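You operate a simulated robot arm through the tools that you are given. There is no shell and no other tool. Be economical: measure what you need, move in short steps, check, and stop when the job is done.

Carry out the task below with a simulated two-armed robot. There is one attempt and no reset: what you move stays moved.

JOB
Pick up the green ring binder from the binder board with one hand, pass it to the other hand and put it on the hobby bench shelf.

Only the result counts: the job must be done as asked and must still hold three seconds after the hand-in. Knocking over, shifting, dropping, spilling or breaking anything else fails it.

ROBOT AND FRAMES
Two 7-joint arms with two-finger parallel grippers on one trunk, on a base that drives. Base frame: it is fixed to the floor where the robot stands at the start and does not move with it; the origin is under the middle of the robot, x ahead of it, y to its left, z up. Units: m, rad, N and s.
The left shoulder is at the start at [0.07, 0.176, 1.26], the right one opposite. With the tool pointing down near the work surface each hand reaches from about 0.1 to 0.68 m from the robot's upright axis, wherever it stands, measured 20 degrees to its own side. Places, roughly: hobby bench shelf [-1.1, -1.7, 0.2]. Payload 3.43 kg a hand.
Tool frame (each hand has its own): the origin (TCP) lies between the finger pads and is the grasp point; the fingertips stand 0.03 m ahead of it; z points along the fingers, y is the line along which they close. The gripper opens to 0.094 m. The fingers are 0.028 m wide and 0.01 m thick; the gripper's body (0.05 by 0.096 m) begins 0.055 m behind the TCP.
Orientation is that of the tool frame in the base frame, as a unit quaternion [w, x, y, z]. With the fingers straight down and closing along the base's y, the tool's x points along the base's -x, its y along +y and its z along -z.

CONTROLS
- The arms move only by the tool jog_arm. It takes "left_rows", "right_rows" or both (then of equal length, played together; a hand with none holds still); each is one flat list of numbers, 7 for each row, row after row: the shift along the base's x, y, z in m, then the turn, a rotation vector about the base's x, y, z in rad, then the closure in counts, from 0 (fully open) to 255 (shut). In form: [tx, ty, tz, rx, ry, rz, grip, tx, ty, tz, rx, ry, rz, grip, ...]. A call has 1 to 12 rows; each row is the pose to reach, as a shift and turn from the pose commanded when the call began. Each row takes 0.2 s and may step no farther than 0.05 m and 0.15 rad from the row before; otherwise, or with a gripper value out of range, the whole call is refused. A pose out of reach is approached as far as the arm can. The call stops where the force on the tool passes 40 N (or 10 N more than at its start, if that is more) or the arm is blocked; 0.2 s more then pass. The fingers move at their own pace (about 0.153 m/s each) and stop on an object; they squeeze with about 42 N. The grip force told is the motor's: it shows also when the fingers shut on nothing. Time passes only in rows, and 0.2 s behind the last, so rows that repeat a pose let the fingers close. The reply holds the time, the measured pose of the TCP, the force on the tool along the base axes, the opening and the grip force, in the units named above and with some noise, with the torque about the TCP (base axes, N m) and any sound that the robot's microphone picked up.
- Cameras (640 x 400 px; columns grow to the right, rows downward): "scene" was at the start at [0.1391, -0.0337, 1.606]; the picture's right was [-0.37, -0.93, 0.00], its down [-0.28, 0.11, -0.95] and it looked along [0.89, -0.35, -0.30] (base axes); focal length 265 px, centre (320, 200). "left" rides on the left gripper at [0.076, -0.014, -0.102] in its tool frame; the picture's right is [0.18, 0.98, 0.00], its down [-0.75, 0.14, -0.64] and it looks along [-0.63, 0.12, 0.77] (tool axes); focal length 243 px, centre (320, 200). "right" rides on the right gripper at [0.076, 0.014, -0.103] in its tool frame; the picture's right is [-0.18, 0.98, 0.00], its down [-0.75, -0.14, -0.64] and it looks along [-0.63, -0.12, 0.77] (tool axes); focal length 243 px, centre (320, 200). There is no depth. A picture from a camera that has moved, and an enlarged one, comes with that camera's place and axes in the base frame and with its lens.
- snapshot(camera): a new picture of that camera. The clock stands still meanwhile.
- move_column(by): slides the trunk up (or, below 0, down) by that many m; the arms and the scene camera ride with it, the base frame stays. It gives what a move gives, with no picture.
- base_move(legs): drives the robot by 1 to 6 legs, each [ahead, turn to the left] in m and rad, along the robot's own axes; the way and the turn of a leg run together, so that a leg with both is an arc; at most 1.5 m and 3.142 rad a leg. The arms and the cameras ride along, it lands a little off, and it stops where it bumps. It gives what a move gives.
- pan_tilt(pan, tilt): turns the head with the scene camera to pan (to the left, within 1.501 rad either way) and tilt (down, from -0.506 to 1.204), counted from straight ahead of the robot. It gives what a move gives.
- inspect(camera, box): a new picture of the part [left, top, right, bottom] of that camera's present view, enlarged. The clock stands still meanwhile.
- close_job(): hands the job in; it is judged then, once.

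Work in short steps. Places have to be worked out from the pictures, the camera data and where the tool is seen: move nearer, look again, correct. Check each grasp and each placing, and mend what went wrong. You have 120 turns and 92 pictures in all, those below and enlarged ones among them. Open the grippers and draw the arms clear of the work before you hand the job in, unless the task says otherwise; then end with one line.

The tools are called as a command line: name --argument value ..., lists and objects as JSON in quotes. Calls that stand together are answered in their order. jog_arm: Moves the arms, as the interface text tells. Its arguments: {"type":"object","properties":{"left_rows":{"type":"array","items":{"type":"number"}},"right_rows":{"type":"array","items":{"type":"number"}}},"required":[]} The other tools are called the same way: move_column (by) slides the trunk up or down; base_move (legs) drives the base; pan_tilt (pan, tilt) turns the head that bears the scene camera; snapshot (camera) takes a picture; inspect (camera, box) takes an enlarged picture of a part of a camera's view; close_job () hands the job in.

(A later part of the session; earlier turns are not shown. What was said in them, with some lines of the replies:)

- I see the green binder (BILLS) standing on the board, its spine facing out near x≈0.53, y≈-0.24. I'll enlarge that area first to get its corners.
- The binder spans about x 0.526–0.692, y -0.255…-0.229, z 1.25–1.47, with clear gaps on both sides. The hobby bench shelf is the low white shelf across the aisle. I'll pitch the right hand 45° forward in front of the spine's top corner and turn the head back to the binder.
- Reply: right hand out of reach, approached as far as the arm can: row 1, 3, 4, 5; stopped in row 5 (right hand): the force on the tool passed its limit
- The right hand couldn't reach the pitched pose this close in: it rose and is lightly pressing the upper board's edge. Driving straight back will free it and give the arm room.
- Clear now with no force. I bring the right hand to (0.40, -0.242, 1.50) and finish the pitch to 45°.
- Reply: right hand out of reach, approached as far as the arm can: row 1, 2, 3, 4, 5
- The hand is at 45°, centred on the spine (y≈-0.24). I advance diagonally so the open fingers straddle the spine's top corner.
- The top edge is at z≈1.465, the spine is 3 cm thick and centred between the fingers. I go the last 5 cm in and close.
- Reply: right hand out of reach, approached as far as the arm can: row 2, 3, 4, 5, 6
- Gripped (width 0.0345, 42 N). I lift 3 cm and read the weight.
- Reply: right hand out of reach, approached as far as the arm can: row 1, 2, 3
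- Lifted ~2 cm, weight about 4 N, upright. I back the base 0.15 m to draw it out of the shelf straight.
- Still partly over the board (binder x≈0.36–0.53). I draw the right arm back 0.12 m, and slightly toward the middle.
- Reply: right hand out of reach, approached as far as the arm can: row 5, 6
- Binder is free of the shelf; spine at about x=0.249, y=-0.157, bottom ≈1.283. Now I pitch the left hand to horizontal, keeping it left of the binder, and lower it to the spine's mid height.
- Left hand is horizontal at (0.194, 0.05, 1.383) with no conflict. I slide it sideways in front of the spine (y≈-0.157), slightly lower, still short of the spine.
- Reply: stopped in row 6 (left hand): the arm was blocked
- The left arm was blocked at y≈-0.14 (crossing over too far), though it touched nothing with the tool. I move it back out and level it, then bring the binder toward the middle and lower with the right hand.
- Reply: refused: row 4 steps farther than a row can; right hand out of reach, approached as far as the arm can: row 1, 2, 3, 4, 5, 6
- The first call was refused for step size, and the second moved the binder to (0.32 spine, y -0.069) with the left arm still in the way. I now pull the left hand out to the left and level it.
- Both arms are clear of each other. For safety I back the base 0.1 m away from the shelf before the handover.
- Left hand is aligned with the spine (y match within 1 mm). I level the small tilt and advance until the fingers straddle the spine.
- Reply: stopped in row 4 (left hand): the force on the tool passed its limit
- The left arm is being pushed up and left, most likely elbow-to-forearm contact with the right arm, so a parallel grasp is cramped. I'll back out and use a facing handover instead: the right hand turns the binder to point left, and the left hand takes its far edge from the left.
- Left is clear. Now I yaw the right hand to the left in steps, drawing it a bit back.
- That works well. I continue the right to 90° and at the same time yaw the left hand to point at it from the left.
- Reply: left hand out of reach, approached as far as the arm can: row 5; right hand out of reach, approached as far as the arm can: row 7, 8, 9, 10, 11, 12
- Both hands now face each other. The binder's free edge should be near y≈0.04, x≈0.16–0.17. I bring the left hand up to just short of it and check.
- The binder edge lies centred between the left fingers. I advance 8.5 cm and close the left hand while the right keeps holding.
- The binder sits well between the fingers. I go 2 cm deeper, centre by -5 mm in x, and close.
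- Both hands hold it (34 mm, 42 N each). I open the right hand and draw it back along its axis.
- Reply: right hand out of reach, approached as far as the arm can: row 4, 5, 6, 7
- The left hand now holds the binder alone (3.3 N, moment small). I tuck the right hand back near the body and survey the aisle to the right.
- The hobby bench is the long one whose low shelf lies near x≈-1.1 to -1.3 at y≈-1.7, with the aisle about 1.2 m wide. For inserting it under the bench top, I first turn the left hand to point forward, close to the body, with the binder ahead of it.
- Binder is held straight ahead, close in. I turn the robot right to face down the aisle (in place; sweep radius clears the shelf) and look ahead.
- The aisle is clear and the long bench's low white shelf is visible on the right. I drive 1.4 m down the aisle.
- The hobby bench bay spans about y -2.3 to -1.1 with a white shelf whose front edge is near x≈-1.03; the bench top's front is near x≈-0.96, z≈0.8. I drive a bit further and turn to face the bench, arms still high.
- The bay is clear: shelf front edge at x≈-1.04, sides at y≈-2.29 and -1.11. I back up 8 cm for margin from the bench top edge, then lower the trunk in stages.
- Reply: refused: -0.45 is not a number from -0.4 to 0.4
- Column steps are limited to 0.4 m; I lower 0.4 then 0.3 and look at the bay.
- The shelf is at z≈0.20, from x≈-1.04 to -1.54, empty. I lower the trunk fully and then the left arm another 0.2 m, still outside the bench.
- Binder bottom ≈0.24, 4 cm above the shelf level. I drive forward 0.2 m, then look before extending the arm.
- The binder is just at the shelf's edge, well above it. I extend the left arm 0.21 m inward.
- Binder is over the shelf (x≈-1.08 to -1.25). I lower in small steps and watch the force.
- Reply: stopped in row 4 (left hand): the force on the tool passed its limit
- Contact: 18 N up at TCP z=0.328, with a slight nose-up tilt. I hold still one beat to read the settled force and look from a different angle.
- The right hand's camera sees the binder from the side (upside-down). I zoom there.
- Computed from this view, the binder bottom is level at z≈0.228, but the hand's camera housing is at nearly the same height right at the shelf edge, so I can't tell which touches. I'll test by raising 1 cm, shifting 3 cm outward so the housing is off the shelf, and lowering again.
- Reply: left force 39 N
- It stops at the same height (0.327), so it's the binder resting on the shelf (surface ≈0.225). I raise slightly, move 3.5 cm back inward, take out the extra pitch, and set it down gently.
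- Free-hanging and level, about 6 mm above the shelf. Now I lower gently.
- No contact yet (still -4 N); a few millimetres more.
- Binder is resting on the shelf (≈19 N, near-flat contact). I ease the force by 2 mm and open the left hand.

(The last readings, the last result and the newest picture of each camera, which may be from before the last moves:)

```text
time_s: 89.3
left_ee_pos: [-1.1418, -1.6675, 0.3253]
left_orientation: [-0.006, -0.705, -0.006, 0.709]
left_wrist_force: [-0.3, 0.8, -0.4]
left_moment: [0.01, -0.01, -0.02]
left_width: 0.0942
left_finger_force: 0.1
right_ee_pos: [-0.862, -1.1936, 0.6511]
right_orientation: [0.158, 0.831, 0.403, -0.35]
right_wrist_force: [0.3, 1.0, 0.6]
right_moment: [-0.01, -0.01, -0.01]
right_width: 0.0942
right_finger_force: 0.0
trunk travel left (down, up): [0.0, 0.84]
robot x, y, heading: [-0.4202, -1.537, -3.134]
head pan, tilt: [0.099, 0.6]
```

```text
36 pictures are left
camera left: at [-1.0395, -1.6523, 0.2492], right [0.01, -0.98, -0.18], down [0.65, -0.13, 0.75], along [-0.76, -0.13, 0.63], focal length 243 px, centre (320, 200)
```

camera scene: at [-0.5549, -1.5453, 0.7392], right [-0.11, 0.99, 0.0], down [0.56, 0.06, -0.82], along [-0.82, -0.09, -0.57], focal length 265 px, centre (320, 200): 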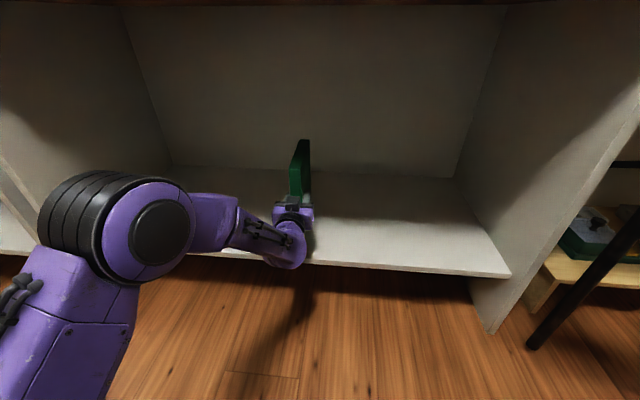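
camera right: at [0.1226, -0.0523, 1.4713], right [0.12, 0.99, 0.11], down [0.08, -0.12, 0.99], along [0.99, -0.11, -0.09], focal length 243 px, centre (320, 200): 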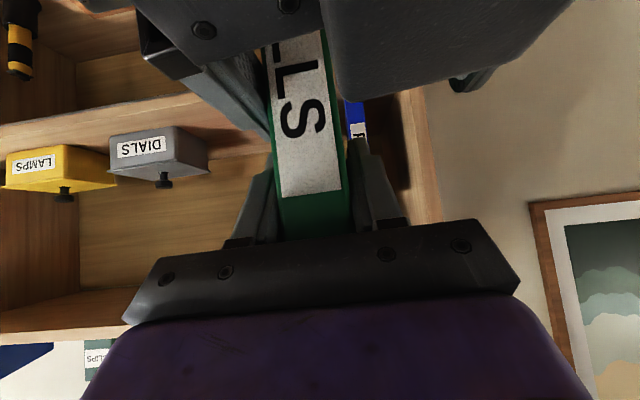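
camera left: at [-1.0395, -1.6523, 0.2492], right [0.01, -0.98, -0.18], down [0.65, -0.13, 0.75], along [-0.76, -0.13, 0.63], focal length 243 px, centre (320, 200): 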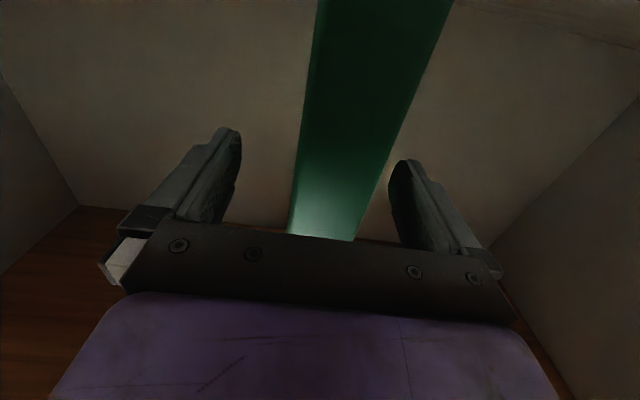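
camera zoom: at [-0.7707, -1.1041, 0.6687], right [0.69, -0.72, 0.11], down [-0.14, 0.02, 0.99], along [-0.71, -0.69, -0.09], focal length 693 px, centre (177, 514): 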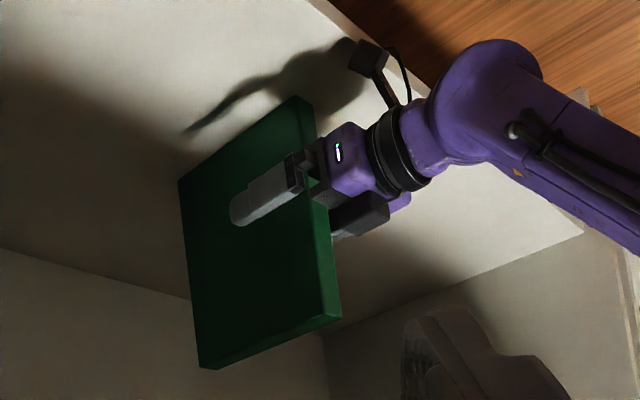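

The binder stands free, upright and centred between the open fingers. I draw the left hand straight back out.

jog_arm --left_rows '[0.02, 0, 0, 0, 0, 0, 0, 0.04, 0, 0, 0, 0, 0, 0, 0.07, 0, 0.0, 0, 0, 0, 0, 0.1, 0, 0.0, 0, 0, 0, 0, 0.14, 0, 0.005, 0, 0, 0, 0, 0.18, 0, 0.01, 0, 0, 0, 0, 0.22, 0, 0.01, 0, 0, 0, 0]'

snapshot --camera "scene"

inspect --camera "right" --box '[250, 0, 490, 180]'

```text
time_s: 91.0
left_ee_pos: [-0.9226, -1.6752, 0.3398]
left_orientation: [-0.002, -0.706, -0.027, 0.708]
left_wrist_force: [-0.2, 0.8, 0.2]
left_moment: [0.0, 0.0, 0.02]
left_width: 0.0939
left_finger_force: 0.0
right_ee_pos: [-0.8608, -1.1937, 0.6498]
right_orientation: [0.157, 0.832, 0.402, -0.349]
right_wrist_force: [0.7, 0.6, 0.0]
right_moment: [0.04, 0.0, 0.02]
right_width: 0.0939
right_finger_force: 0.0
trunk travel left (down, up): [0.0, 0.84]
robot x, y, heading: [-0.4195, -1.537, -3.137]
head pan, tilt: [0.099, 0.6]
```

```text
35 pictures are left
camera scene: at [-0.5546, -1.5452, 0.7393], right [-0.11, 0.99, 0.0], down [0.56, 0.06, -0.82], along [-0.82, -0.09, -0.57], focal length 265 px, centre (320, 200)
```

scene: 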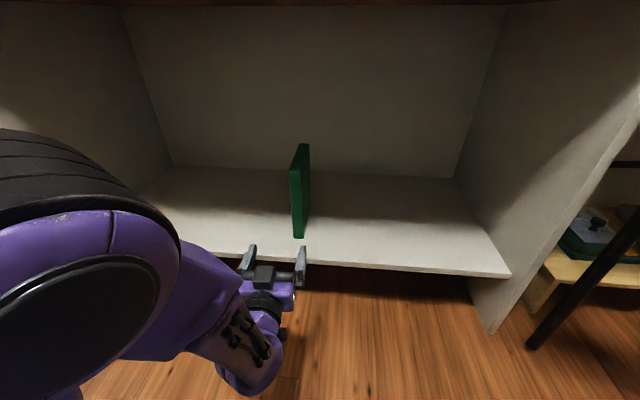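

```text
2.22 times, centred on (370, 90) of right
camera zoom: at [-0.7708, -1.1041, 0.6686], right [0.69, -0.72, 0.11], down [-0.15, 0.02, 0.99], along [-0.71, -0.69, -0.09], focal length 539 px, centre (209, 444)
```

zoom: 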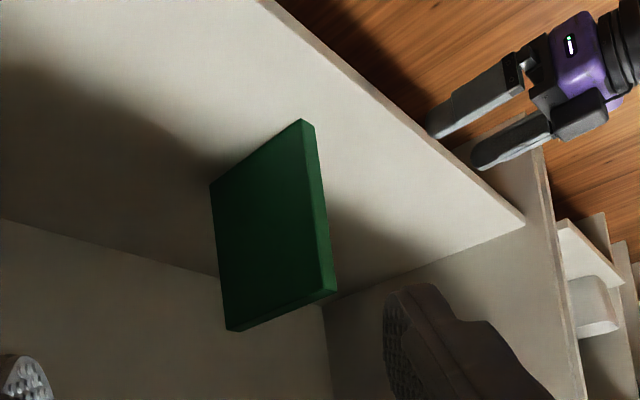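

The binder stands upright on the shelf, untouched, with both hands empty. I back the base away 0.15 m to draw the arms clear and check once more.

base_move --legs '[[-0.15, 0]]'

snapshot --camera "scene"

```text
time_s: 92.3
left_ee_pos: [-0.7729, -1.6673, 0.3418]
left_orientation: [0.004, -0.704, -0.022, 0.71]
left_wrist_force: [0.2, -1.9, -0.2]
left_moment: [-0.01, 0.02, 0.04]
left_width: 0.094
left_finger_force: 0.0
right_ee_pos: [-0.7124, -1.1912, 0.6502]
right_orientation: [0.157, 0.832, 0.401, -0.349]
right_wrist_force: [0.0, 0.3, -0.6]
right_moment: [-0.01, -0.02, 0.03]
right_width: 0.094
right_finger_force: 0.1
trunk travel left (down, up): [0.0, 0.84]
robot x, y, heading: [-0.2682, -1.538, -3.144]
head pan, tilt: [0.099, 0.6]
```

```text
33 pictures are left
camera scene: at [-0.4054, -1.544, 0.7393], right [-0.1, 0.99, 0.0], down [0.56, 0.06, -0.82], along [-0.82, -0.09, -0.57], focal length 265 px, centre (320, 200)
```

scene: 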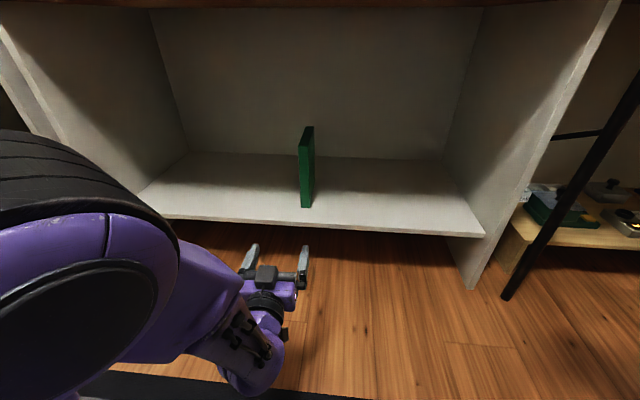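

The binder stands stably on the hobby bench shelf, and both grippers are open and clear, so I hand in.

close_job

```text
The job is handed in.
```

The green ring binder went from the binder board to the right hand, then to the left, and now stands upright on the hobby bench shelf, with both grippers open and clear; early on the right hand briefly pressed the upper board's edge, but in the pictures I took nothing on it appeared to move.
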